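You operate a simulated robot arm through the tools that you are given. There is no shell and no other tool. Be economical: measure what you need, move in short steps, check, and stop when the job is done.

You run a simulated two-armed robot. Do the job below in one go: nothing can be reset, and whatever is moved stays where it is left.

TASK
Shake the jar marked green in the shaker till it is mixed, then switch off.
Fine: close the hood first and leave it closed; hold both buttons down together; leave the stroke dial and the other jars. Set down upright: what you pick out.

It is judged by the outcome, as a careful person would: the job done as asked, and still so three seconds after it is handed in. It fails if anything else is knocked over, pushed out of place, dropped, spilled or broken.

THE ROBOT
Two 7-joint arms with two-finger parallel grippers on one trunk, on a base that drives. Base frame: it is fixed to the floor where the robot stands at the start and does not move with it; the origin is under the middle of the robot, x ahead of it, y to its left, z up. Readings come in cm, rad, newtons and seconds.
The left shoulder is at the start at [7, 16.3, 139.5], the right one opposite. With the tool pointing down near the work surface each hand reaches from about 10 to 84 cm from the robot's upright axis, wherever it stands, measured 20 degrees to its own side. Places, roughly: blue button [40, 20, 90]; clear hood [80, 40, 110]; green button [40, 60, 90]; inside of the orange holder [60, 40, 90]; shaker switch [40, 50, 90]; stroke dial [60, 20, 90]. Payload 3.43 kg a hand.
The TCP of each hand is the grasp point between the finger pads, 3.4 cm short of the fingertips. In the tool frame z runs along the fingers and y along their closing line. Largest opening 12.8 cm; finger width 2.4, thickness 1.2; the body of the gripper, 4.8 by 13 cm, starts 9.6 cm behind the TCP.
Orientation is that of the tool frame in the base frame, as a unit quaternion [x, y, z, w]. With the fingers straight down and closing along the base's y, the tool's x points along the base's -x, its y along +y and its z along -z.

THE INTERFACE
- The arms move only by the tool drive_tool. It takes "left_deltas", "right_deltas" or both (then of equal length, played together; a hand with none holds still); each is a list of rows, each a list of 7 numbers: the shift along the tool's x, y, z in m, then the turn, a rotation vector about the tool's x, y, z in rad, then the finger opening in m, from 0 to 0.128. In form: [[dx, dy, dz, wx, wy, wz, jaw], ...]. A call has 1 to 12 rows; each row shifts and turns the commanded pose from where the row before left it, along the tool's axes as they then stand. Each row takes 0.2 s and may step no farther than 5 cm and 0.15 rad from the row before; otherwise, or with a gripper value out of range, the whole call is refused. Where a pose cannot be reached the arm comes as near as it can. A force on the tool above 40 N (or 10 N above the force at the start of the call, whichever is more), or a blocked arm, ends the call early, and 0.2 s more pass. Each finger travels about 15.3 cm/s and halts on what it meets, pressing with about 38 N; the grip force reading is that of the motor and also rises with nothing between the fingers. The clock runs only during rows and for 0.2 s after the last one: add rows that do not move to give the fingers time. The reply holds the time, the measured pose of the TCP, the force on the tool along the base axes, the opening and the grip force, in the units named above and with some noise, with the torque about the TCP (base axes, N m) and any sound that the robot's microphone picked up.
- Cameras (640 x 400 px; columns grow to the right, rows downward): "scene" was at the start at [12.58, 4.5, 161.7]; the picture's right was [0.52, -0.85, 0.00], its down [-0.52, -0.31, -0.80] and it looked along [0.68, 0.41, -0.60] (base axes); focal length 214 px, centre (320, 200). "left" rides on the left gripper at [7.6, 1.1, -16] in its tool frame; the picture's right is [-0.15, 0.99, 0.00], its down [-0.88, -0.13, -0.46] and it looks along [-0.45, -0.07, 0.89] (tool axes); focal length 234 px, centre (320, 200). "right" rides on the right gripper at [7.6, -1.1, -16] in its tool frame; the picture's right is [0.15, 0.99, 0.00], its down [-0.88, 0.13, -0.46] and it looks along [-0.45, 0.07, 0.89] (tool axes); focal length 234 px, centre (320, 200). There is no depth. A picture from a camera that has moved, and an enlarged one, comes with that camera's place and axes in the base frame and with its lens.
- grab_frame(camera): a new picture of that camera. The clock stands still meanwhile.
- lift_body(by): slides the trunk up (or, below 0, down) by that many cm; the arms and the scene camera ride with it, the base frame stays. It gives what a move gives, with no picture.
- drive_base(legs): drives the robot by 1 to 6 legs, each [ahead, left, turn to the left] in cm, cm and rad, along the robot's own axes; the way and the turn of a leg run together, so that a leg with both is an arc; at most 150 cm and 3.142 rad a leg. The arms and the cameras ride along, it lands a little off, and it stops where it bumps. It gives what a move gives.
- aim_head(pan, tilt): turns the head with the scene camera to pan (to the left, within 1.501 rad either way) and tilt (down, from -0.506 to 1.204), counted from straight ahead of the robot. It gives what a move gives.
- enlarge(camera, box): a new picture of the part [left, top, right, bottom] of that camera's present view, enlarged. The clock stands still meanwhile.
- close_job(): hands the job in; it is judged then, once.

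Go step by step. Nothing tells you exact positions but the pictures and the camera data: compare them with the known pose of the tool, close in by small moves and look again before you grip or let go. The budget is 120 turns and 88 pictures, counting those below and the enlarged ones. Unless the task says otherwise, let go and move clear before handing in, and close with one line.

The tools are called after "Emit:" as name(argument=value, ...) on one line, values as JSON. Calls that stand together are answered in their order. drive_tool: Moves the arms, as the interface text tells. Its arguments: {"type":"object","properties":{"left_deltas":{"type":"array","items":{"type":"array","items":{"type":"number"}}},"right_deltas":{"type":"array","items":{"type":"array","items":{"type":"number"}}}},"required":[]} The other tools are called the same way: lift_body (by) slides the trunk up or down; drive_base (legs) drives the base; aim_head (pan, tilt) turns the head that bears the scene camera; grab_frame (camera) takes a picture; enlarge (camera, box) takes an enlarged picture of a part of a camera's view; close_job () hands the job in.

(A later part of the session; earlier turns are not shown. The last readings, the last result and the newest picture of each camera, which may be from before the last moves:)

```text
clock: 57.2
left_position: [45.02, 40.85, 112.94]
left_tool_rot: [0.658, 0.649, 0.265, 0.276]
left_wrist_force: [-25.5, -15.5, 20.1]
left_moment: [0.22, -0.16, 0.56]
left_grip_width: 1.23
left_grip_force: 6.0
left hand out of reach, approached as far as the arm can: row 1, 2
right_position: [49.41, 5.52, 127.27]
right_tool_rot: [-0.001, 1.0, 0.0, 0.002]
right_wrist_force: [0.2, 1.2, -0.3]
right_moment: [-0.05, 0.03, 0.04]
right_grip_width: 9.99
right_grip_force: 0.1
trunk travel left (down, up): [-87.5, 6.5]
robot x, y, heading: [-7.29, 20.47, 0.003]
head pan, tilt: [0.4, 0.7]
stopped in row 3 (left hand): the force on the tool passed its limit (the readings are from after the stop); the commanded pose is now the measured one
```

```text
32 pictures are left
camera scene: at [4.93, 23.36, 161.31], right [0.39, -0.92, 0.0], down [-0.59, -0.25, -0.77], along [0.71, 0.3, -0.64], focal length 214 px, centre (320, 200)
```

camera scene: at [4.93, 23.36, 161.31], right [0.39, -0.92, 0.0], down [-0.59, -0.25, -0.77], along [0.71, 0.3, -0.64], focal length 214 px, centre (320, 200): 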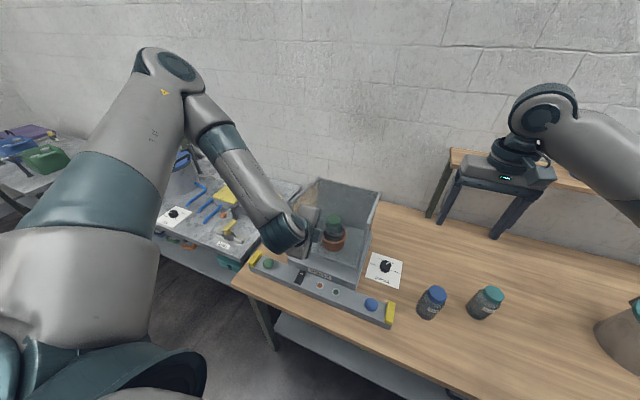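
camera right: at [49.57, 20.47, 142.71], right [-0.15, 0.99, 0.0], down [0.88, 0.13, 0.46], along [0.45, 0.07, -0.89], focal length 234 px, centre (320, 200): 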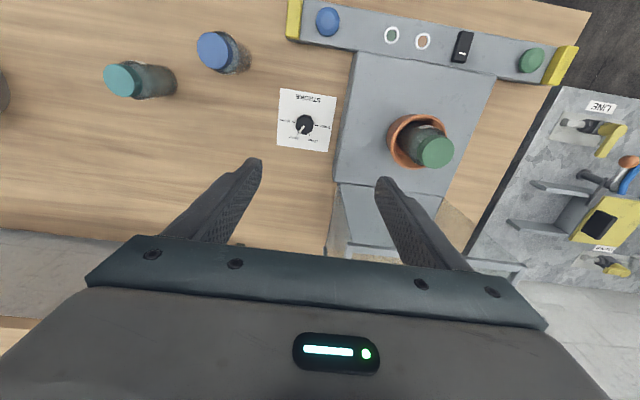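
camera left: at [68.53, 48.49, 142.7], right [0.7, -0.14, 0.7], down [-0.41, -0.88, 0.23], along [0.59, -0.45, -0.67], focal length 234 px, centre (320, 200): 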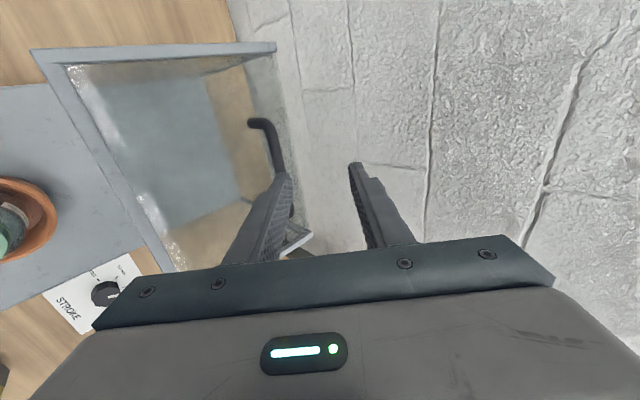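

The left arm is folded near its limit, so the pull turned sideways; the hood is at about 142° with 10° left. I'll back the base 2 cm to relieve the force.

Emit:
drive_base(legs=[[-1.5, 0, 0]])

Emit:
enlarge(camera="scene", box=[240, 160, 400, 320])

Emit:
enlarge(camera="left", box=[200, 60, 480, 260])

```text
clock: 58.0
left_position: [44.45, 40.83, 112.35]
left_tool_rot: [0.657, 0.652, 0.266, 0.271]
left_wrist_force: [13.7, -18.7, -11.8]
left_moment: [0.15, 0.01, 0.62]
left_grip_width: 1.18
left_grip_force: 44.9
right_position: [48.84, 5.23, 126.83]
right_tool_rot: [0.0, 1.0, 0.001, -0.001]
right_wrist_force: [0.8, -0.1, 0.8]
right_moment: [-0.02, 0.03, 0.03]
right_grip_width: 10.01
right_grip_force: 0.1
trunk travel left (down, up): [-87.5, 6.5]
robot x, y, heading: [-8.78, 20.22, 0.001]
head pan, tilt: [0.4, 0.7]
```

```text
2.50 times, centred on (320, 240) of scene
camera zoom: at [4.65, 23.08, 161.19], right [0.39, -0.92, 0.0], down [-0.6, -0.25, -0.76], along [0.7, 0.3, -0.65], focal length 536 px, centre (320, 100)
```

zoom: 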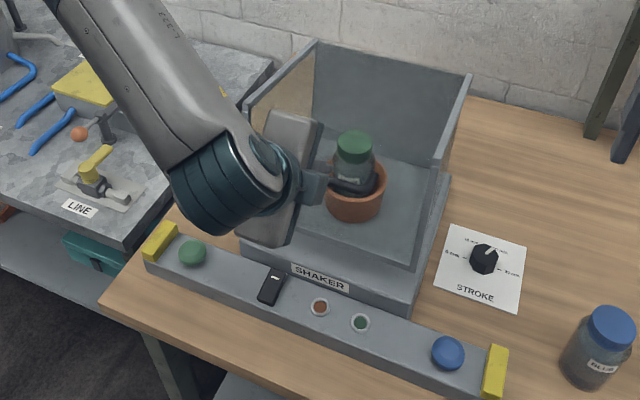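

```text
2.00 times, centred on (340, 160) of left
camera zoom: at [34.14, 48.52, 124.54], right [0.7, -0.15, 0.69], down [-0.42, -0.88, 0.24], along [0.57, -0.46, -0.68], focal length 468 px, centre (280, 280)
```

zoom: 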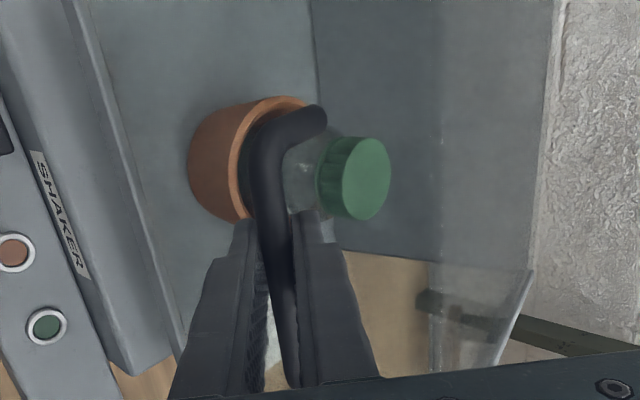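

The hood is roughly 9° from closed. I'll try a small arm step down-and-back to see whether the arm can now follow.

Emit:
drive_tool(left_deltas=[[-0.003, -0.009, 0.003, 0, 0, 0, 0.005], [0, -0.005, 0.002, 0, 0, 0, 0.005]])

Emit:
drive_base(legs=[[-1, 0, 0]])

```text
clock: 58.6
left_position: [44.33, 40.93, 112.27]
left_tool_rot: [0.659, 0.65, 0.263, 0.272]
left_wrist_force: [6.4, -19.8, -4.3]
left_moment: [0.34, -0.15, 0.93]
left_grip_width: 1.17
left_grip_force: 45.0
left hand out of reach, approached as far as the arm can: row 1, 2
right_position: [48.62, 5.07, 126.92]
right_tool_rot: [0.001, 1.0, 0.002, 0.0]
right_wrist_force: [-0.2, -0.4, 0.2]
right_moment: [0.0, 0.03, -0.02]
right_grip_width: 10.03
right_grip_force: 0.1
trunk travel left (down, up): [-87.5, 6.5]
robot x, y, heading: [-8.62, 19.97, -0.0]
head pan, tilt: [0.4, 0.7]
```

```text
clock: 59.4
left_position: [44.06, 40.89, 112.03]
left_tool_rot: [0.658, 0.65, 0.264, 0.275]
left_wrist_force: [18.1, -6.4, -15.6]
left_moment: [0.22, -0.11, 0.8]
left_grip_width: 1.14
left_grip_force: 44.7
right_position: [48.11, 5.22, 126.84]
right_tool_rot: [0.002, 1.0, 0.0, -0.001]
right_wrist_force: [-1.3, -0.7, 0.2]
right_moment: [0.02, 0.02, 0.0]
right_grip_width: 9.97
right_grip_force: 0.1
trunk travel left (down, up): [-87.5, 6.5]
robot x, y, heading: [-9.41, 19.56, -0.007]
head pan, tilt: [0.4, 0.7]
stopped in leg 1: the force on the tool passed its limit (the readings are from after the stop); the commanded pose is now the measured one
```

The arm itself is at its limit, but lowering the trunk and backing the base move the hand just as well. I'll lower the trunk 1.2 cm.

Emit:
lift_body(by=-1.2)

Emit:
drive_base(legs=[[-0.8, 0, 0]])

Emit:
lift_body(by=-1.0)

```text
clock: 60.0
left_position: [43.57, 40.9, 111.02]
left_tool_rot: [0.658, 0.65, 0.262, 0.276]
left_wrist_force: [-4.7, -3.3, 2.1]
left_moment: [-0.43, 0.04, 0.09]
left_grip_width: 1.15
left_grip_force: 45.4
right_position: [47.61, 5.22, 125.93]
right_tool_rot: [0.001, 1.0, 0.001, 0.001]
right_wrist_force: [0.4, -0.2, 0.0]
right_moment: [0.0, 0.0, 0.03]
right_grip_width: 10.01
right_grip_force: 0.1
trunk travel left (down, up): [-86.3, 7.7]
robot x, y, heading: [-9.56, 20.22, -0.004]
head pan, tilt: [0.4, 0.7]
```

```text
clock: 60.8
left_position: [43.38, 40.88, 110.89]
left_tool_rot: [0.658, 0.65, 0.264, 0.275]
left_wrist_force: [18.5, -8.0, -12.9]
left_moment: [-0.51, -0.05, 0.02]
left_grip_width: 1.18
left_grip_force: 45.0
right_position: [47.4, 5.23, 125.67]
right_tool_rot: [0.002, 1.0, 0.001, 0.0]
right_wrist_force: [0.3, -0.6, 0.3]
right_moment: [-0.01, -0.01, -0.02]
right_grip_width: 9.98
right_grip_force: 0.0
trunk travel left (down, up): [-86.3, 7.7]
robot x, y, heading: [-10.18, 19.83, -0.007]
head pan, tilt: [0.4, 0.7]
```

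```text
clock: 61.4
left_position: [42.75, 40.94, 110.08]
left_tool_rot: [0.658, 0.649, 0.263, 0.277]
left_wrist_force: [-4.4, -2.4, 0.7]
left_moment: [-0.4, 0.0, 0.13]
left_grip_width: 1.16
left_grip_force: 45.2
right_position: [46.8, 5.25, 124.91]
right_tool_rot: [0.002, 1.0, 0.0, 0.001]
right_wrist_force: [0.3, -0.9, -0.7]
right_moment: [0.03, 0.02, -0.02]
right_grip_width: 9.99
right_grip_force: 0.0
trunk travel left (down, up): [-85.3, 8.7]
robot x, y, heading: [-10.21, 19.86, 0.001]
head pan, tilt: [0.4, 0.7]
```

This works very well: the handle follows the arc with low force. I'll repeat.

Emit:
drive_base(legs=[[-0.7, 0, 0]])

Emit:
lift_body(by=-1.0)

Emit:
enlarge(camera="scene", box=[240, 160, 400, 320])

```text
clock: 62.1
left_position: [42.67, 40.85, 109.94]
left_tool_rot: [0.658, 0.649, 0.264, 0.276]
left_wrist_force: [16.7, -5.7, -10.2]
left_moment: [-0.6, -0.1, -0.1]
left_grip_width: 1.19
left_grip_force: 44.7
right_position: [46.65, 5.27, 124.75]
right_tool_rot: [0.002, 1.0, 0.0, -0.001]
right_wrist_force: [-0.4, -0.8, 0.6]
right_moment: [-0.02, -0.05, 0.01]
right_grip_width: 9.98
right_grip_force: 0.1
trunk travel left (down, up): [-85.3, 8.7]
robot x, y, heading: [-10.82, 20.65, -0.001]
head pan, tilt: [0.4, 0.7]
```

```text
clock: 62.7
left_position: [42.12, 40.91, 109.1]
left_tool_rot: [0.658, 0.649, 0.264, 0.277]
left_wrist_force: [-4.5, -2.2, 1.6]
left_moment: [-0.29, 0.03, 0.21]
left_grip_width: 1.17
left_grip_force: 44.8
right_position: [46.09, 5.27, 123.95]
right_tool_rot: [0.002, 1.0, 0.0, 0.001]
right_wrist_force: [0.3, 0.2, 0.7]
right_moment: [0.01, 0.0, 0.0]
right_grip_width: 10.04
right_grip_force: 0.1
trunk travel left (down, up): [-84.3, 9.7]
robot x, y, heading: [-11.4, 20.07, -0.001]
head pan, tilt: [0.4, 0.7]
```

```text
2.50 times, centred on (320, 240) of scene
camera zoom: at [1.95, 23.3, 158.06], right [0.39, -0.92, 0.0], down [-0.59, -0.25, -0.77], along [0.71, 0.3, -0.64], focal length 536 px, centre (320, 100)
```

zoom: 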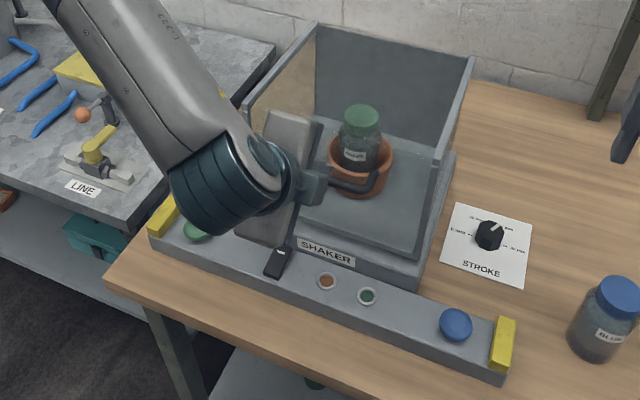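

Almost closed. Repeating small steps until it seats.

Emit:
drive_base(legs=[[-0.5, 0, 0]])

Emit:
lift_body(by=-0.9)

Emit:
drive_base(legs=[[-0.4, 0, 0]])

Emit:
lift_body(by=-0.8)

Emit:
enlarge(camera="scene", box=[240, 160, 400, 320])

```text
clock: 63.4
left_position: [42.18, 40.81, 108.95]
left_tool_rot: [0.658, 0.649, 0.265, 0.276]
left_wrist_force: [12.2, -4.1, -6.5]
left_moment: [-0.65, -0.1, -0.16]
left_grip_width: 1.16
left_grip_force: 44.8
right_position: [45.96, 5.26, 123.75]
right_tool_rot: [0.003, 1.0, 0.0, -0.001]
right_wrist_force: [0.6, 0.1, 0.1]
right_moment: [0.0, 0.04, 0.04]
right_grip_width: 9.98
right_grip_force: 0.1
trunk travel left (down, up): [-84.3, 9.7]
robot x, y, heading: [-11.64, 19.98, -0.01]
head pan, tilt: [0.4, 0.7]
```

```text
clock: 64.0
left_position: [41.67, 40.92, 108.13]
left_tool_rot: [0.657, 0.649, 0.264, 0.277]
left_wrist_force: [-6.3, -0.9, 2.3]
left_moment: [-0.17, 0.02, 0.29]
left_grip_width: 1.15
left_grip_force: 45.4
right_position: [45.66, 5.19, 123.09]
right_tool_rot: [0.002, 1.0, 0.001, 0.001]
right_wrist_force: [-0.1, 1.0, 0.1]
right_moment: [-0.03, -0.01, 0.04]
right_grip_width: 9.97
right_grip_force: 0.0
trunk travel left (down, up): [-83.4, 10.6]
robot x, y, heading: [-11.61, 20.27, -0.002]
head pan, tilt: [0.4, 0.7]
```

```text
clock: 64.7
left_position: [41.74, 40.83, 108.13]
left_tool_rot: [0.658, 0.649, 0.265, 0.276]
left_wrist_force: [7.0, -2.3, -4.4]
left_moment: [-0.63, -0.13, -0.15]
left_grip_width: 1.16
left_grip_force: 44.9
right_position: [45.59, 5.23, 122.89]
right_tool_rot: [0.001, 1.0, 0.0, 0.0]
right_wrist_force: [0.0, 0.5, 0.2]
right_moment: [0.02, 0.02, 0.02]
right_grip_width: 10.0
right_grip_force: 0.0
trunk travel left (down, up): [-83.4, 10.6]
robot x, y, heading: [-11.92, 20.46, -0.006]
head pan, tilt: [0.4, 0.7]
```

```text
clock: 65.2
left_position: [41.5, 40.95, 107.6]
left_tool_rot: [0.656, 0.648, 0.266, 0.28]
left_wrist_force: [-2.6, 3.4, 20.7]
left_moment: [-0.37, -0.05, -0.02]
left_grip_width: 1.14
left_grip_force: 45.3
right_position: [45.18, 5.22, 122.33]
right_tool_rot: [0.001, 1.0, 0.001, 0.001]
right_wrist_force: [0.2, -0.5, 1.2]
right_moment: [0.01, 0.03, 0.05]
right_grip_width: 9.96
right_grip_force: 0.1
trunk travel left (down, up): [-82.6, 11.4]
robot x, y, heading: [-11.9, 19.93, -0.003]
head pan, tilt: [0.4, 0.7]
```

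```text
2.50 times, centred on (320, 240) of scene
camera zoom: at [0.9, 23.32, 156.41], right [0.39, -0.92, 0.0], down [-0.59, -0.25, -0.77], along [0.71, 0.3, -0.64], focal length 536 px, centre (320, 100)
```

zoom: 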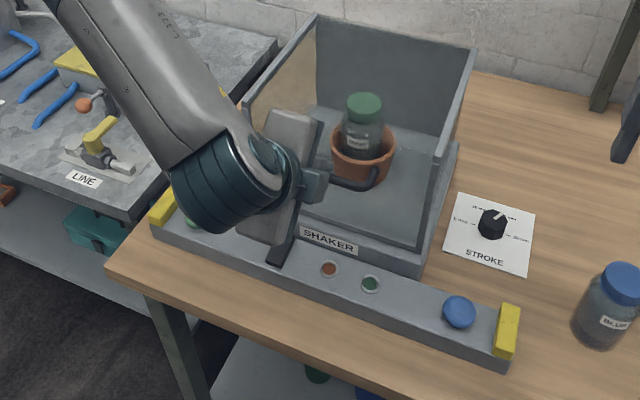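

The hood now rests on the shaker with firm contact (+20 N), so it's closed. I'll open the fingers slightly and try to withdraw along the tool axis.

Emit:
drive_tool(left_deltas=[[0, 0, 0, 0, 0, 0, 0.018], [0, 0, 0, 0, 0, 0, 0.022], [0, 0, -0.005, 0, 0, 0, 0.022], [0, 0, -0.01, 0, 0, 0, 0.024], [0, 0, 0, 0, 0, 0, 0.024]])

Emit:
enlarge(camera="left", box=[200, 60, 480, 260])

```text
clock: 66.5
left_position: [41.53, 40.92, 108.32]
left_tool_rot: [0.657, 0.648, 0.266, 0.278]
left_wrist_force: [-1.0, 0.5, -1.2]
left_moment: [0.0, -0.02, 0.01]
left_grip_width: 2.4
left_grip_force: 0.0
left hand out of reach, approached as far as the arm can: row 4
right_position: [45.24, 5.2, 122.34]
right_tool_rot: [0.002, 1.0, 0.0, 0.001]
right_wrist_force: [-0.7, -0.8, -0.3]
right_moment: [0.0, -0.02, 0.0]
right_grip_width: 9.99
right_grip_force: 0.1
trunk travel left (down, up): [-82.6, 11.4]
robot x, y, heading: [-11.68, 19.77, -0.005]
head pan, tilt: [0.4, 0.7]
```

```text
2.00 times, centred on (340, 160) of left
camera zoom: at [31.1, 48.75, 120.31], right [0.69, -0.15, 0.7], down [-0.43, -0.87, 0.24], along [0.58, -0.47, -0.67], focal length 468 px, centre (280, 280)
```

zoom: 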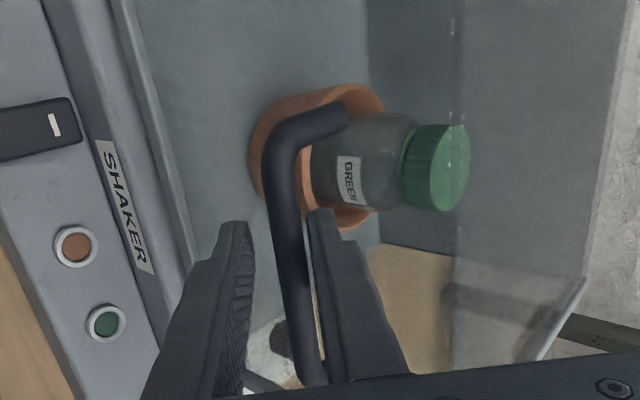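

The fingers are free around the bar. I'll withdraw diagonally by alternating small trunk lifts and base backing.

Emit:
lift_body(by=0.9)

Emit:
drive_base(legs=[[-1, 0, 0]])

Emit:
lift_body(by=1.0)

Emit:
drive_base(legs=[[-1, 0, 0]])

Emit:
lift_body(by=1.0)

Emit:
enlarge(camera="left", box=[200, 60, 480, 260])

```text
clock: 67.0
left_position: [41.53, 40.83, 109.04]
left_tool_rot: [0.657, 0.648, 0.266, 0.276]
left_wrist_force: [-0.5, -0.8, -0.2]
left_moment: [0.03, -0.01, -0.02]
left_grip_width: 2.4
left_grip_force: 0.0
right_position: [45.43, 5.17, 123.08]
right_tool_rot: [0.002, 1.0, 0.0, 0.001]
right_wrist_force: [0.5, 0.1, 0.1]
right_moment: [-0.03, 0.02, 0.01]
right_grip_width: 10.0
right_grip_force: 0.0
trunk travel left (down, up): [-83.5, 10.5]
robot x, y, heading: [-11.73, 20.06, -0.004]
head pan, tilt: [0.4, 0.7]
```

```text
clock: 67.8
left_position: [40.75, 40.87, 108.93]
left_tool_rot: [0.658, 0.65, 0.264, 0.276]
left_wrist_force: [0.8, -0.4, 1.0]
left_moment: [0.01, 0.02, 0.01]
left_grip_width: 2.41
left_grip_force: 0.0
right_position: [44.72, 5.33, 122.86]
right_tool_rot: [0.001, 1.0, 0.0, -0.001]
right_wrist_force: [1.0, 0.1, -0.4]
right_moment: [0.0, 0.04, 0.02]
right_grip_width: 9.99
right_grip_force: 0.0
trunk travel left (down, up): [-83.5, 10.5]
robot x, y, heading: [-12.64, 20.0, -0.002]
head pan, tilt: [0.4, 0.7]
```

```text
clock: 68.3
left_position: [40.64, 40.78, 109.99]
left_tool_rot: [0.658, 0.649, 0.264, 0.277]
left_wrist_force: [-0.2, 0.9, 0.4]
left_moment: [0.0, -0.01, -0.01]
left_grip_width: 2.4
left_grip_force: 0.0
right_position: [44.36, 5.12, 124.03]
right_tool_rot: [0.001, 1.0, 0.0, 0.0]
right_wrist_force: [0.0, 0.2, 0.3]
right_moment: [-0.01, 0.0, 0.0]
right_grip_width: 10.03
right_grip_force: 0.1
trunk travel left (down, up): [-84.5, 9.5]
robot x, y, heading: [-12.8, 20.18, -0.007]
head pan, tilt: [0.4, 0.7]
```

```text
clock: 69.1
left_position: [39.9, 40.9, 110.01]
left_tool_rot: [0.657, 0.65, 0.264, 0.275]
left_wrist_force: [0.8, 1.5, 0.0]
left_moment: [0.02, 0.03, -0.01]
left_grip_width: 2.4
left_grip_force: 0.0
right_position: [43.68, 5.23, 123.89]
right_tool_rot: [0.001, 1.0, 0.0, -0.001]
right_wrist_force: [0.2, 0.0, 0.5]
right_moment: [-0.01, 0.03, 0.0]
right_grip_width: 10.03
right_grip_force: 0.0
trunk travel left (down, up): [-84.5, 9.5]
robot x, y, heading: [-13.68, 20.46, -0.005]
head pan, tilt: [0.4, 0.7]
```

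```text
clock: 69.7
left_position: [39.56, 40.89, 111.04]
left_tool_rot: [0.658, 0.649, 0.265, 0.276]
left_wrist_force: [0.6, 0.1, -1.2]
left_moment: [0.02, -0.02, -0.02]
left_grip_width: 2.41
left_grip_force: 0.1
right_position: [43.64, 5.19, 124.97]
right_tool_rot: [0.002, 1.0, 0.0, -0.001]
right_wrist_force: [0.8, 0.3, -1.2]
right_moment: [0.01, 0.02, -0.01]
right_grip_width: 10.02
right_grip_force: 0.0
trunk travel left (down, up): [-85.5, 8.5]
robot x, y, heading: [-13.66, 20.49, -0.008]
head pan, tilt: [0.4, 0.7]
```

```text
2.00 times, centred on (340, 160) of left
camera zoom: at [29.34, 48.75, 123.05], right [0.7, -0.15, 0.7], down [-0.43, -0.87, 0.24], along [0.57, -0.47, -0.67], focal length 468 px, centre (280, 280)
```

zoom: 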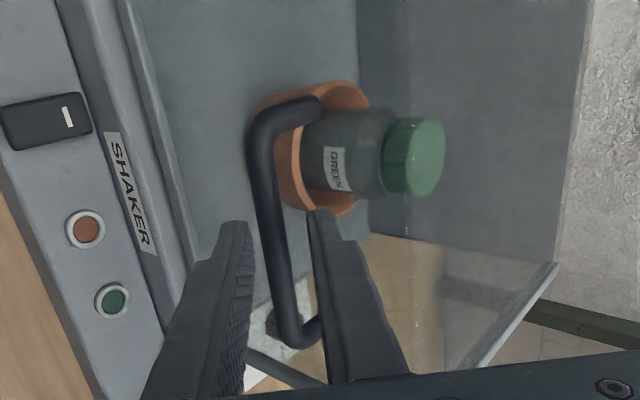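

Withdrawing fine. A couple more diagonal steps, then clear back.

Emit:
drive_base(legs=[[-1.3, 0, 0]])

Emit:
lift_body(by=1.2)

Emit:
drive_base(legs=[[-1.3, 0, 0]])

Emit:
lift_body(by=1.2)

Emit:
drive_base(legs=[[-6, 0, 0]])

Emit:
grab_frame(camera="scene")

```text
clock: 70.4
left_position: [38.62, 40.96, 110.92]
left_tool_rot: [0.658, 0.649, 0.263, 0.275]
left_wrist_force: [0.9, -0.6, 0.0]
left_moment: [0.01, 0.01, 0.02]
left_grip_width: 2.44
left_grip_force: 0.2
right_position: [42.49, 5.27, 124.92]
right_tool_rot: [0.003, 1.0, 0.0, -0.002]
right_wrist_force: [0.4, -1.0, -0.5]
right_moment: [0.0, 0.06, -0.01]
right_grip_width: 9.98
right_grip_force: 0.1
trunk travel left (down, up): [-85.5, 8.5]
robot x, y, heading: [-15.55, 20.01, -0.002]
head pan, tilt: [0.4, 0.7]
```

```text
clock: 71.0
left_position: [38.35, 40.91, 112.27]
left_tool_rot: [0.658, 0.649, 0.265, 0.277]
left_wrist_force: [0.8, 0.6, 0.5]
left_moment: [-0.02, -0.01, 0.0]
left_grip_width: 2.4
left_grip_force: 0.1
right_position: [42.31, 5.35, 126.05]
right_tool_rot: [0.002, 1.0, 0.0, 0.0]
right_wrist_force: [0.1, -1.1, 0.2]
right_moment: [0.01, 0.04, 0.05]
right_grip_width: 10.01
right_grip_force: 0.2
trunk travel left (down, up): [-86.7, 7.3]
robot x, y, heading: [-15.01, 20.32, 0.002]
head pan, tilt: [0.4, 0.7]
```

```text
clock: 71.8
left_position: [37.45, 40.89, 112.11]
left_tool_rot: [0.658, 0.649, 0.264, 0.275]
left_wrist_force: [0.7, -1.0, -0.3]
left_moment: [0.01, 0.02, -0.02]
left_grip_width: 2.43
left_grip_force: 0.1
right_position: [41.3, 5.3, 126.02]
right_tool_rot: [0.002, 1.0, 0.0, -0.002]
right_wrist_force: [0.8, 1.1, -0.5]
right_moment: [0.0, 0.08, 0.0]
right_grip_width: 10.0
right_grip_force: 0.1
trunk travel left (down, up): [-86.7, 7.3]
robot x, y, heading: [-16.66, 20.07, -0.003]
head pan, tilt: [0.4, 0.7]
```

```text
clock: 72.4
left_position: [37.2, 40.99, 113.37]
left_tool_rot: [0.657, 0.649, 0.264, 0.277]
left_wrist_force: [-0.6, -0.4, -0.4]
left_moment: [0.03, -0.03, 0.03]
left_grip_width: 2.41
left_grip_force: 0.2
right_position: [40.99, 5.21, 127.43]
right_tool_rot: [0.003, 1.0, 0.0, 0.0]
right_wrist_force: [-0.1, 0.5, -1.2]
right_moment: [0.01, 0.02, 0.0]
right_grip_width: 9.99
right_grip_force: 0.1
trunk travel left (down, up): [-87.9, 6.1]
robot x, y, heading: [-16.19, 20.37, -0.004]
head pan, tilt: [0.4, 0.7]
```

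```text
clock: 73.4
left_position: [31.85, 40.94, 113.01]
left_tool_rot: [0.659, 0.649, 0.263, 0.274]
left_wrist_force: [1.0, 0.4, -0.2]
left_moment: [-0.02, 0.08, 0.01]
left_grip_width: 2.42
left_grip_force: 0.1
right_position: [35.82, 5.29, 126.92]
right_tool_rot: [0.002, 1.0, 0.0, -0.004]
right_wrist_force: [1.1, -0.5, -0.1]
right_moment: [0.03, 0.08, 0.0]
right_grip_width: 9.99
right_grip_force: 0.0
trunk travel left (down, up): [-87.9, 6.1]
robot x, y, heading: [-22.2, 20.38, -0.003]
head pan, tilt: [0.4, 0.7]
```

```text
25 pictures are left
camera scene: at [-8.2, 23.31, 161.54], right [0.39, -0.92, 0.0], down [-0.6, -0.25, -0.76], along [0.7, 0.3, -0.65], focal length 214 px, centre (320, 200)
```

scene: 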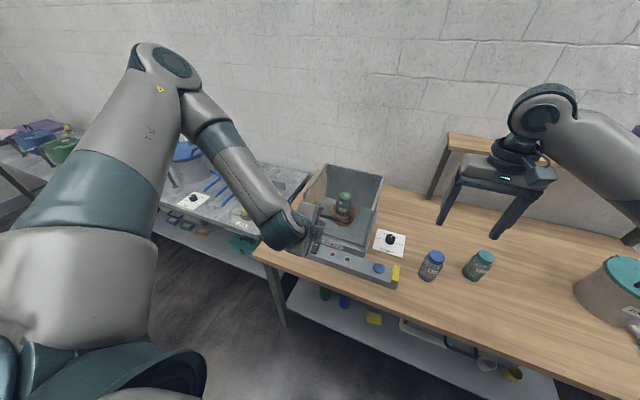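

The hood is closed and both hands are clear. Next I'll un-tilt the left hand to about 20° off vertical with closed fingers, and tilt the right one alike, to look at the switch and buttons.

Emit:
drive_tool(left_deltas=[[0, 0, -0.03, 0, 0, 0, 0.0], [0, 0, 0, 0.145, 0, 0, 0.0], [0, 0, 0, 0.145, 0, 0, 0.0], [0, 0, 0, 0.145, 0, 0, 0.0], [0.03, 0, 0, 0, 0, 0, 0.0], [0.04, 0, 0, 0, 0, 0, 0.0]], right_deltas=[[0, 0, 0, 0, -0.1, 0, 0.05], [0, 0, 0, 0, -0.1, 0, 0.0], [0, 0, 0, 0, -0.1, 0, 0.0], [0, 0.04, 0, 0, 0, 0, 0.0], [0, 0.04, 0, 0, 0, 0, 0.0], [0, 0.04, 0, 0, 0, 0, 0.0]])

Emit:
grab_frame(camera="left")

Emit:
grab_frame(camera="right")

```text
clock: 74.8
left_position: [31.95, 48.15, 114.95]
left_tool_rot: [0.702, 0.69, 0.118, 0.13]
left_wrist_force: [-0.5, 0.0, -0.4]
left_moment: [-0.04, -0.04, 0.0]
left_grip_width: 0.0
left_grip_force: 33.5
left hand out of reach, approached as far as the arm can: row 1
right_position: [34.67, 17.52, 127.89]
right_tool_rot: [0.003, 0.989, -0.002, 0.15]
right_wrist_force: [-0.3, 0.4, 0.3]
right_moment: [-0.04, -0.03, -0.02]
right_grip_width: 0.01
right_grip_force: 33.1
trunk travel left (down, up): [-87.9, 6.1]
robot x, y, heading: [-22.01, 19.71, 0.004]
head pan, tilt: [0.4, 0.7]
```

```text
24 pictures are left
camera left: at [27.66, 55.85, 130.18], right [0.93, -0.16, 0.34], down [-0.3, -0.87, 0.39], along [0.24, -0.47, -0.85], focal length 234 px, centre (320, 200)
```

left: 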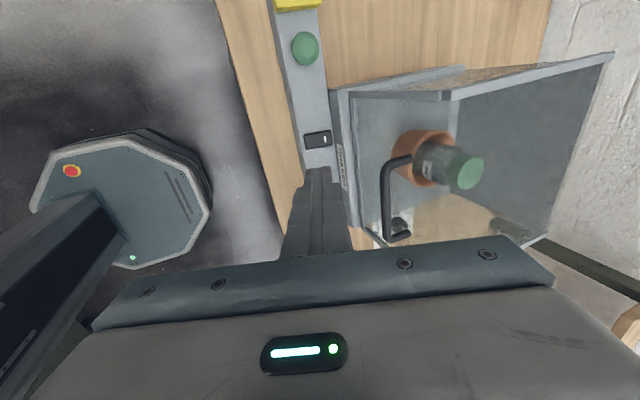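

```text
23 pictures are left
camera right: at [22.72, 16.7, 140.89], right [-0.13, 0.99, -0.05], down [0.71, 0.13, 0.7], along [0.7, 0.06, -0.72], focal length 234 px, centre (320, 200)
```

right: 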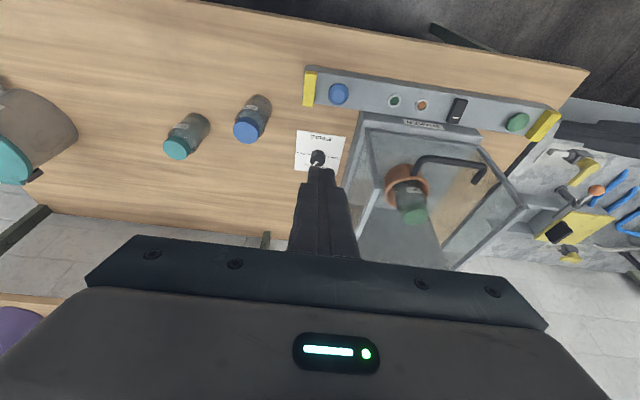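

Switch is at about [40.5, 46, 90], green button [40.8, 59.8, 90.5], blue button [40.6, 20.5, 90.5]. I'll turn the left wrist back so that the gripper body is thin toward the hood handle, then look closely at the switch.

Emit:
drive_tool(left_deltas=[[0, 0, 0, 0, 0, -0.1428, 0], [0, 0, 0, 0, 0, -0.1428, 0], [0, 0, 0, 0, 0, -0.1428, 0], [0, 0, 0, 0, 0, -0.1428, 0], [0, 0, 0, 0, 0, -0.1428, 0], [0, 0, 0, 0, 0, -0.1428, 0], [0, 0, 0, 0, 0, -0.1428, 0], [0, 0, 0, 0, 0, -0.1428, 0], [0, 0, 0, 0, 0, -0.1428, 0], [0, 0, 0, 0, 0, -0.1428, 0], [0, 0, 0, 0, 0, -0.1428, 0]])

Emit:
enlarge(camera="left", box=[180, 40, 460, 220])

```text
clock: 77.2
left_position: [31.78, 47.71, 114.83]
left_tool_rot: [0.007, 0.985, -0.007, 0.175]
left_wrist_force: [-0.7, -0.2, -0.5]
left_moment: [-0.01, 0.0, -0.03]
left_grip_width: 0.01
left_grip_force: 33.4
right_position: [34.95, 17.53, 127.79]
right_tool_rot: [0.003, 0.989, -0.001, 0.15]
right_wrist_force: [0.4, 0.4, 0.6]
right_moment: [0.0, 0.05, -0.02]
right_grip_width: 0.02
right_grip_force: 33.4
trunk travel left (down, up): [-87.9, 6.1]
robot x, y, heading: [-22.33, 20.21, 0.004]
head pan, tilt: [0.4, 0.7]
```

```text
2.22 times, centred on (320, 130) of left
camera zoom: at [19.28, 49.16, 127.19], right [0.15, 0.99, 0.04], down [0.67, -0.13, 0.73], along [0.73, -0.09, -0.68], focal length 520 px, centre (320, 356)
```

zoom: 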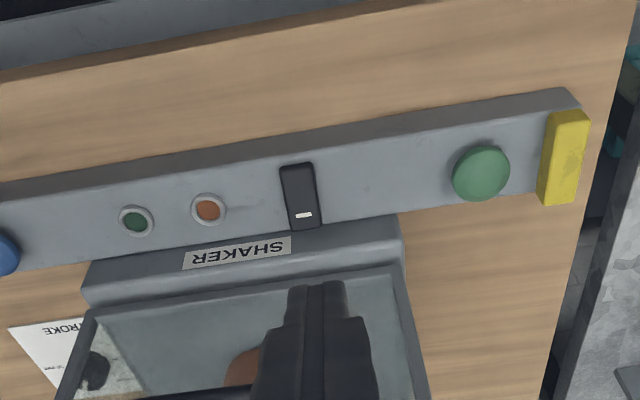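

The rocker's "I" mark is on its far end (about [42, 45.7]); it's off now. I'll add a little tilt for clearance from the handle and bring the left fingertips just above the far end of the rocker.

Emit:
drive_tool(left_deltas=[[0, 0, 0, 0, -0.15, 0, 0], [0.0005, -0.004, 0.038, 0, 0, 0, 0], [0.0005, -0.004, 0.038, 0, 0, 0, 0], [0.0005, -0.004, 0.038, 0, 0, 0, 0], [0.0005, -0.004, 0.038, 0, 0, 0, 0], [0.0005, -0.003, 0.038, 0, 0, 0, 0], [0, 0, 0, 0, 0, 0, 0]])

Emit:
enlarge(camera="left", box=[200, 80, 440, 240])

Emit:
enlarge(camera="scene", box=[260, 180, 420, 300])

```text
clock: 78.8
left_position: [39.06, 48.67, 103.13]
left_tool_rot: [0.007, 0.969, -0.008, 0.248]
left_wrist_force: [-0.1, 0.6, -0.4]
left_moment: [0.05, 0.02, -0.01]
left_grip_width: 0.0
left_grip_force: 33.1
left hand out of reach, approached as far as the arm can: row 5, 6
right_position: [34.99, 17.26, 127.82]
right_tool_rot: [0.002, 0.989, 0.0, 0.149]
right_wrist_force: [-0.1, -0.2, 0.8]
right_moment: [-0.04, 0.02, 0.0]
right_grip_width: 0.0
right_grip_force: 33.3
trunk travel left (down, up): [-87.9, 6.1]
robot x, y, heading: [-22.1, 20.06, -0.005]
head pan, tilt: [0.4, 0.7]
```

```text
2.50 times, centred on (320, 160) of left
camera zoom: at [24.82, 50.09, 113.4], right [0.15, 0.99, 0.06], down [0.55, -0.13, 0.82], along [0.82, -0.09, -0.56], focal length 585 px, centre (320, 300)
```

zoom: 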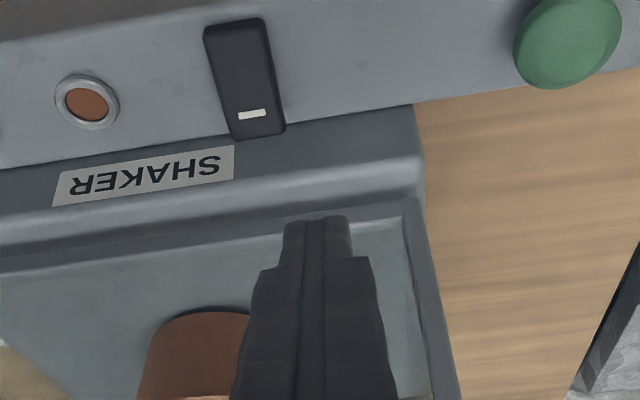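

```text
3.33 times, centred on (340, 240) of scene
camera zoom: at [-9.15, 23.24, 161.65], right [0.39, -0.92, 0.0], down [-0.59, -0.25, -0.76], along [0.71, 0.3, -0.64], focal length 715 px, centre (253, 67)
```

zoom: 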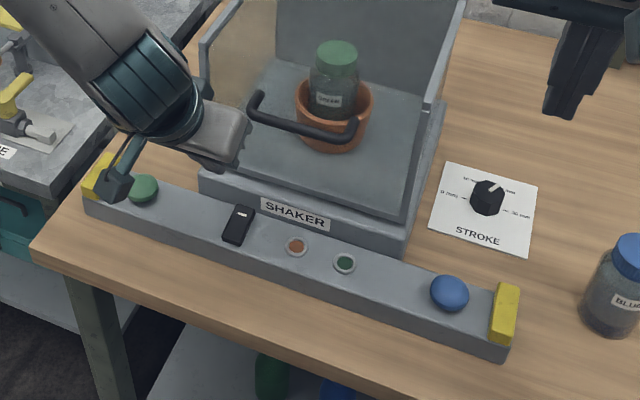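

The left arm can't reach the switch comfortably in this pose, but it can hover over the green button. I'll move the left hand over the green button and use the right hand for the switch.

Emit:
drive_tool(left_deltas=[[0.001, 0.028, 0.008, 0, 0, 0, 0], [0.001, 0.028, 0.008, 0, 0, 0, 0], [0.001, 0.028, 0.008, 0, 0, 0, 0], [0.001, 0.027, 0.006, 0, 0, 0, 0], [0, 0, 0, 0, 0, 0, 0], [0, 0, 0, 0, 0, 0, 0], [0, 0, 0, 0, 0, 0, 0], [0, 0, 0, 0, 0, 0, 0], [0, 0, 0, 0, 0, 0, 0]], right_deltas=[[0, 0, 0, 0, -0.1, 0, 0], [0, 0, 0, 0, -0.1, 0, 0], [0.008, 0.0406, 0.0087, 0, 0, 0, 0], [0.008, 0.0406, 0.0087, 0, 0, 0, 0], [0.008, 0.0406, 0.0087, 0, 0, 0, 0], [0.008, 0.0406, 0.0087, 0, 0, 0, 0], [0.008, 0.0406, 0.0087, 0, 0, 0, 0], [0.008, 0.0406, 0.0087, 0, 0, 0, 0], [0.008, 0.0406, 0.0087, 0, 0, 0, 0]])

Emit:
grab_frame(camera="scene")

```text
clock: 80.8
left_position: [40.2, 59.7, 99.99]
left_tool_rot: [0.007, 0.969, -0.008, 0.248]
left_wrist_force: [0.7, 0.4, -0.2]
left_moment: [-0.01, 0.01, -0.03]
left_grip_width: 0.0
left_grip_force: 32.7
right_position: [33.5, 45.81, 119.58]
right_tool_rot: [0.003, 0.969, -0.003, 0.247]
right_wrist_force: [-0.3, 0.3, -0.7]
right_moment: [-0.03, 0.0, 0.01]
right_grip_width: 0.0
right_grip_force: 33.2
trunk travel left (down, up): [-87.9, 6.1]
robot x, y, heading: [-22.21, 20.01, -0.003]
head pan, tilt: [0.4, 0.7]
```

```text
19 pictures are left
camera scene: at [-9.21, 23.58, 161.65], right [0.39, -0.92, 0.0], down [-0.59, -0.25, -0.76], along [0.71, 0.29, -0.64], focal length 214 px, centre (320, 200)
```

scene: 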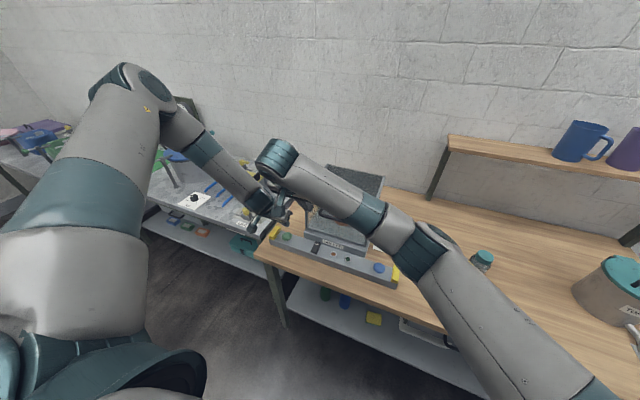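

Both hands reach. I'll swing the left hand aside a bit and lower the right fingertips to just above the far end of the rocker.

Emit:
drive_tool(left_deltas=[[0, 0.04, -0.03, 0, 0, 0, 0], [0, 0.04, -0.03, 0, 0, 0, 0], [0, 0, 0, 0, 0, 0, 0], [0, 0, 0, 0, 0, 0, 0], [0, 0, 0, 0, 0, 0, 0], [0, 0, 0, 0, 0, 0, 0], [0, 0, 0, 0, 0, 0, 0], [0, 0, 0, 0, 0, 0, 0]], right_deltas=[[0, 0, 0, 0, 0, 0, 0], [0, 0, 0, 0, 0, 0, 0], [0.0075, 0, 0.0388, 0, 0, 0, 0], [0.0075, 0, 0.0388, 0, 0, 0, 0], [0.0075, 0, 0.0388, 0, 0, 0, 0], [0.0075, 0, 0.0388, 0, 0, 0, 0], [0.0075, 0, 0.0388, 0, 0, 0, 0], [0.0075, 0, 0.0388, 0, 0, 0, 0]])

Emit:
enlarge(camera="right", box=[200, 60, 440, 220])

Emit:
enlarge(camera="left", box=[100, 40, 400, 220])

```text
clock: 82.5
left_position: [37.26, 67.96, 105.81]
left_tool_rot: [0.007, 0.968, -0.007, 0.249]
left_wrist_force: [-0.1, -0.2, 0.1]
left_moment: [0.04, -0.06, -0.02]
left_grip_width: 0.04
left_grip_force: 33.0
right_position: [42.48, 41.94, 100.12]
right_tool_rot: [0.022, 0.965, -0.022, 0.26]
right_wrist_force: [0.0, 0.7, 1.0]
right_moment: [-0.01, 0.0, -0.02]
right_grip_width: 0.0
right_grip_force: 33.6
trunk travel left (down, up): [-87.9, 6.1]
robot x, y, heading: [-22.09, 20.15, -0.005]
head pan, tilt: [0.4, 0.7]
stopped in row 8 (right hand): the force on the tool passed its limit (the readings are from after the stop); the commanded pose is now the measured one
```

```text
2.50 times, centred on (320, 140) of right
camera zoom: at [27.82, 42.03, 110.18], right [-0.07, 0.99, -0.1], down [0.54, 0.13, 0.83], along [0.84, 0.01, -0.54], focal length 585 px, centre (320, 350)
```

zoom: 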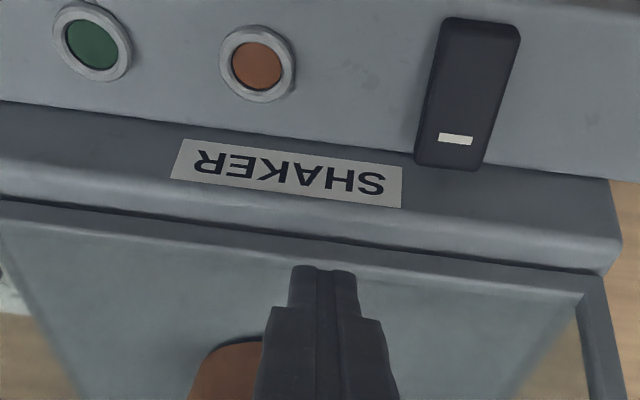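

```text
2.13 times, centred on (250, 130) of left
camera zoom: at [22.93, 69.44, 116.07], right [0.15, 0.99, 0.06], down [0.55, -0.13, 0.83], along [0.82, -0.09, -0.56], focal length 500 px, centre (469, 349)
```

zoom: 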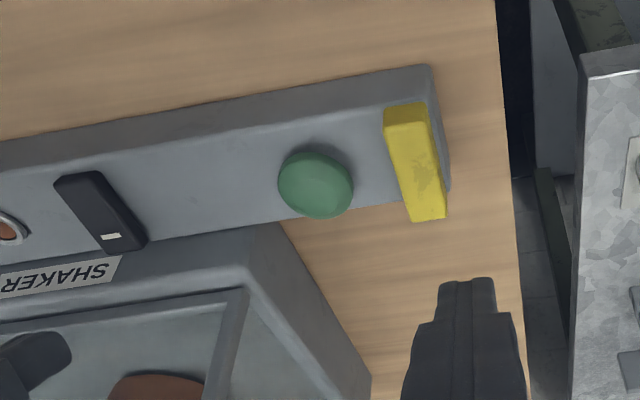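

The right hand met something and was deflected. I'll back it off up and toward the robot and check the scene.

Emit:
drive_tool(right_deltas=[[0, 0, -0.03, 0, 0, 0, 0], [0, 0, -0.04, 0, 0, 0, 0], [0, 0, -0.04, 0, 0, 0, 0]])

Emit:
enlarge(camera="scene", box=[220, 120, 440, 300])

```text
clock: 83.5
left_position: [37.56, 68.05, 105.43]
left_tool_rot: [0.007, 0.969, -0.007, 0.248]
left_wrist_force: [1.3, 0.2, 0.6]
left_moment: [-0.01, -0.03, -0.02]
left_grip_width: 0.03
left_grip_force: 33.8
right_position: [38.98, 38.73, 107.24]
right_tool_rot: [0.036, 0.965, -0.05, 0.257]
right_wrist_force: [-0.1, 0.4, -0.4]
right_moment: [0.01, 0.03, 0.01]
right_grip_width: 0.0
right_grip_force: 32.8
trunk travel left (down, up): [-87.9, 6.1]
robot x, y, heading: [-22.17, 20.25, -0.004]
head pan, tilt: [0.4, 0.7]
stopped in row 3 (right hand): the arm was blocked; the commanded pose is now the measured one
```

```text
2.22 times, centred on (330, 210) of scene
camera zoom: at [-9.15, 23.33, 161.65], right [0.39, -0.92, 0.0], down [-0.59, -0.25, -0.76], along [0.71, 0.3, -0.64], focal length 477 px, centre (298, 178)
```

zoom: 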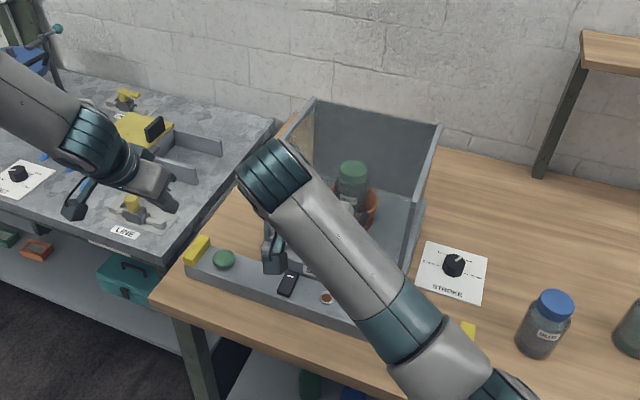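

The right hand is still hindered, so I need a closer look at what touches it before moving again.

Emit:
enlarge(camera="scene", box=[295, 170, 385, 245])

Emit:
grab_frame(camera="right")

Emit:
grab_frame(camera="left")

```text
5.33 times, centred on (340, 208) of scene
camera zoom: at [-9.15, 23.33, 161.65], right [0.39, -0.92, 0.0], down [-0.59, -0.25, -0.76], along [0.71, 0.3, -0.64], focal length 1144 px, centre (213, 160)
```

zoom: 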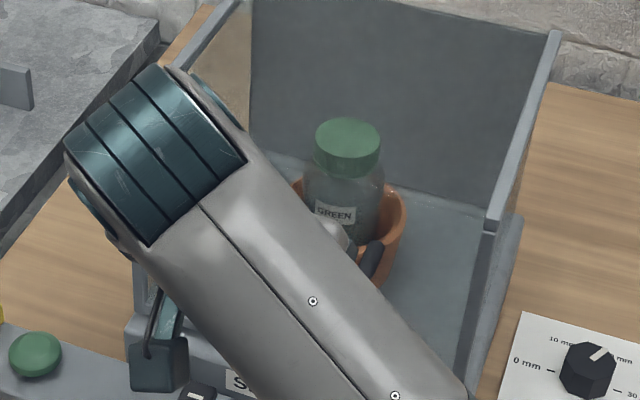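

```text
14 pictures are left
camera right: at [24.49, 39.93, 117.26], right [-0.03, 0.99, -0.15], down [0.55, 0.14, 0.82], along [0.83, -0.06, -0.55], focal length 234 px, centre (320, 200)
```

right: 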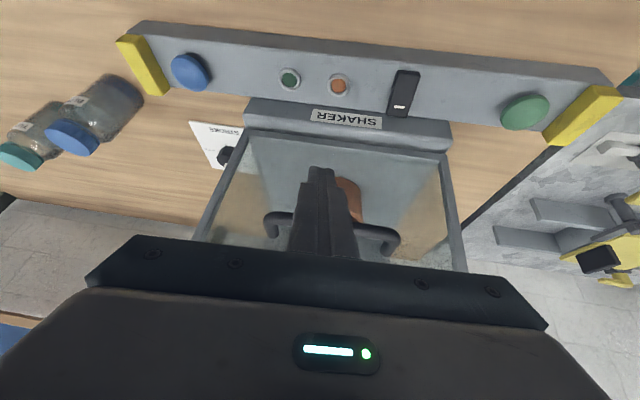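

```text
13 pictures are left
camera left: at [23.35, 69.45, 115.91], right [0.15, 0.99, 0.06], down [0.55, -0.13, 0.82], along [0.82, -0.09, -0.56], focal length 234 px, centre (320, 200)
```

left: 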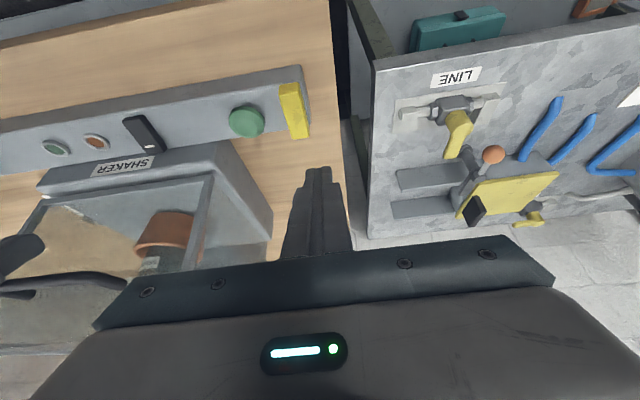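

No object seems trapped; the right arm is simply reaching too far across. I'll back off 10 cm, raise both hands, and then drive left so that the robot is centred on the two buttons.

Emit:
drive_base(legs=[[-10, 0, 0]])

Emit:
drive_tool(left_deltas=[[0.02, -0.03, -0.035, 0, 0, 0, 0], [-0.02, -0.03, -0.035, 0, 0, 0, 0], [-0.02, 0, -0.035, 0, 0, 0, 0]], right_deltas=[[-0.02, -0.035, -0.02, 0, 0, 0, 0], [-0.02, -0.035, -0.02, 0, 0, 0, 0], [-0.02, -0.035, -0.02, 0, 0, 0, 0]])

```text
clock: 84.6
left_position: [27.76, 67.99, 105.43]
left_tool_rot: [0.008, 0.969, -0.008, 0.247]
left_wrist_force: [-0.2, -0.5, 0.7]
left_moment: [-0.01, 0.04, 0.0]
left_grip_width: 0.0
left_grip_force: 33.2
right_position: [28.9, 38.75, 107.13]
right_tool_rot: [0.037, 0.965, -0.051, 0.255]
right_wrist_force: [0.4, 0.4, -0.1]
right_moment: [0.01, 0.03, -0.01]
right_grip_width: 0.01
right_grip_force: 32.7
trunk travel left (down, up): [-87.9, 6.1]
robot x, y, heading: [-32.06, 19.65, -0.004]
head pan, tilt: [0.4, 0.7]
```

```text
refused: row 1 steps farther than a row can; nothing moved
```

Backing off was clean (no contact). I'll raise and spread the hands with smaller steps, then drive left 11 cm.

Emit:
drive_tool(left_deltas=[[0, -0.02, -0.025, 0, 0, 0, 0], [0, -0.02, -0.025, 0, 0, 0, 0], [0, -0.02, -0.02, 0, 0, 0, 0], [0, -0.02, 0, 0, 0, 0, 0]], right_deltas=[[0, -0.03, -0.025, 0, 0, 0, 0], [0, -0.03, -0.025, 0, 0, 0, 0], [0, -0.03, -0.02, 0, 0, 0, 0], [0, -0.02, 0, 0, 0, 0, 0]])

Emit:
drive_base(legs=[[0, 11, 0]])

Emit:
drive_base(legs=[[10, 0, 0]])

```text
clock: 85.5
left_position: [23.82, 61.95, 111.89]
left_tool_rot: [0.008, 0.968, -0.008, 0.249]
left_wrist_force: [0.0, 0.1, 0.8]
left_moment: [0.0, 0.01, 0.01]
left_grip_width: 0.01
left_grip_force: 33.1
right_position: [31.25, 21.94, 108.86]
right_tool_rot: [0.066, 0.951, -0.117, 0.278]
right_wrist_force: [-0.5, -0.6, -0.4]
right_moment: [0.03, -0.05, 0.0]
right_grip_width: 0.0
right_grip_force: 33.0
right hand out of reach, approached as far as the arm can: row 2, 3
trunk travel left (down, up): [-87.9, 6.1]
robot x, y, heading: [-32.28, 20.02, -0.006]
head pan, tilt: [0.4, 0.7]
stopped in row 4 (right hand): the arm was blocked; the commanded pose is now the measured one
```

```text
clock: 86.7
left_position: [24.07, 72.66, 111.84]
left_tool_rot: [0.01, 0.969, -0.006, 0.248]
left_wrist_force: [-0.1, 0.0, -0.3]
left_moment: [0.04, 0.02, 0.01]
left_grip_width: 0.0
left_grip_force: 32.8
right_position: [31.4, 32.81, 108.67]
right_tool_rot: [0.066, 0.952, -0.115, 0.277]
right_wrist_force: [0.0, 0.5, -0.7]
right_moment: [0.01, 0.02, 0.01]
right_grip_width: 0.03
right_grip_force: 32.7
trunk travel left (down, up): [-87.9, 6.1]
robot x, y, heading: [-32.08, 31.23, -0.01]
head pan, tilt: [0.4, 0.7]
```

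```text
clock: 87.8
left_position: [33.9, 72.72, 111.82]
left_tool_rot: [0.009, 0.968, -0.008, 0.249]
left_wrist_force: [-0.1, 0.7, -0.2]
left_moment: [0.02, 0.0, -0.01]
left_grip_width: 0.0
left_grip_force: 33.0
right_position: [41.37, 32.92, 108.69]
right_tool_rot: [0.067, 0.951, -0.117, 0.277]
right_wrist_force: [-1.1, 0.2, 0.4]
right_moment: [-0.01, -0.04, -0.02]
right_grip_width: 0.01
right_grip_force: 32.9
trunk travel left (down, up): [-87.9, 6.1]
robot x, y, heading: [-22.29, 30.99, -0.008]
head pan, tilt: [0.4, 0.7]
```

The forward tilt seems to be what the wrists cannot follow. I'll back off 8 cm, restore the right hand to a 0.3 rad tilt and the left to about 0.2 rad.

Emit:
drive_base(legs=[[-8, 0, 0]])

Emit:
drive_tool(left_deltas=[[0, 0, 0, 0, 0.1, 0, 0], [0, 0, 0, 0, 0.1, 0, 0], [0, 0, 0, 0, 0.1, 0, 0], [0, 0, 0, 0, 0, 0, 0]], right_deltas=[[0, 0, 0, -0.084, 0.089, -0.033, 0], [0, 0, 0, -0.084, 0.089, -0.033, 0], [0, 0, 0, -0.084, 0.089, -0.033, 0], [0, 0, 0, 0, 0, 0, 0]])

```text
clock: 88.9
left_position: [26.33, 72.94, 111.69]
left_tool_rot: [0.009, 0.969, -0.008, 0.246]
left_wrist_force: [0.1, -0.4, 0.1]
left_moment: [0.0, 0.07, 0.02]
left_grip_width: 0.03
left_grip_force: 32.9
right_position: [33.85, 32.82, 108.57]
right_tool_rot: [0.066, 0.952, -0.117, 0.276]
right_wrist_force: [-0.6, -0.7, 0.1]
right_moment: [0.03, 0.02, 0.04]
right_grip_width: 0.02
right_grip_force: 32.4
trunk travel left (down, up): [-87.9, 6.1]
robot x, y, heading: [-30.32, 31.45, -0.007]
head pan, tilt: [0.4, 0.7]
```

```text
clock: 89.6
left_position: [26.31, 72.78, 111.97]
left_tool_rot: [0.011, 0.991, -0.005, 0.13]
left_wrist_force: [0.8, 1.4, 1.0]
left_moment: [-0.02, -0.02, 0.01]
left_grip_width: 0.01
left_grip_force: 33.4
right_position: [35.5, 24.14, 105.44]
right_tool_rot: [0.04, 0.98, -0.089, 0.172]
right_wrist_force: [-0.4, 0.5, -1.0]
right_moment: [0.0, 0.01, -0.03]
right_grip_width: 0.02
right_grip_force: 32.8
right hand out of reach, approached as far as the arm can: row 3
trunk travel left (down, up): [-87.9, 6.1]
robot x, y, heading: [-30.18, 31.34, -0.005]
head pan, tilt: [0.4, 0.7]
stopped in row 3 (right hand): the arm was blocked; the commanded pose is now the measured one
```

The right hand shifted sideways while only turning, so part of that arm seems stuck against something. I'll look at the whole right arm.

Emit:
aim_head(pan=-0.3, tilt=0.9)

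Emit:
grab_frame(camera="scene")

```text
clock: 90.7
left_position: [26.27, 72.79, 111.87]
left_tool_rot: [0.011, 0.992, -0.005, 0.129]
left_wrist_force: [-1.2, -0.5, -0.3]
left_moment: [0.03, 0.01, 0.0]
left_grip_width: 0.04
left_grip_force: 32.4
right_position: [35.64, 24.21, 105.34]
right_tool_rot: [0.038, 0.98, -0.089, 0.172]
right_wrist_force: [0.1, -0.9, -0.3]
right_moment: [0.03, -0.04, 0.0]
right_grip_width: 0.01
right_grip_force: 32.9
trunk travel left (down, up): [-87.9, 6.1]
robot x, y, heading: [-30.3, 30.73, -0.009]
head pan, tilt: [-0.3, 0.901]
```

```text
12 pictures are left
camera scene: at [-17.75, 28.75, 160.03], right [-0.3, -0.95, 0.0], down [-0.75, 0.24, -0.62], along [0.59, -0.19, -0.78], focal length 214 px, centre (320, 200)
```

scene: 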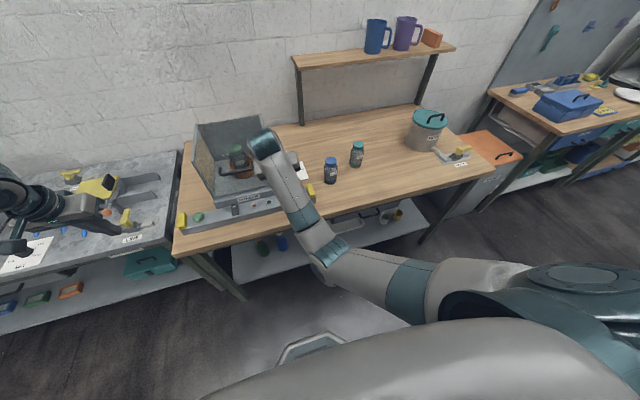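

The right elbow has dropped low in front of the table, a poor configuration. I'll raise the hand straight up to let the arm unfold.

Emit:
drive_tool(right_deltas=[[-0.0137, 0, -0.037, 0, 0, 0, 0], [-0.0137, 0, -0.037, 0, 0, 0, 0], [-0.0137, 0, -0.037, 0, 0, 0, 0], [-0.0137, 0, -0.037, 0, 0, 0, 0], [-0.0137, 0, -0.037, 0, 0, 0, 0]])

```text
clock: 91.9
left_position: [26.28, 72.97, 111.7]
left_tool_rot: [0.011, 0.992, -0.005, 0.128]
left_wrist_force: [-0.1, -0.1, 0.3]
left_moment: [-0.06, 0.01, 0.03]
left_grip_width: 0.0
left_grip_force: 32.9
right_position: [44.31, 24.64, 117.43]
right_tool_rot: [0.048, 0.979, -0.101, 0.173]
right_wrist_force: [-0.6, 0.2, -0.5]
right_moment: [-0.02, -0.01, -0.04]
right_grip_width: 0.01
right_grip_force: 32.8
right hand out of reach, approached as far as the arm can: row 2, 3, 4, 5
trunk travel left (down, up): [-87.9, 6.1]
robot x, y, heading: [-30.32, 31.29, -0.01]
head pan, tilt: [-0.3, 0.901]
```

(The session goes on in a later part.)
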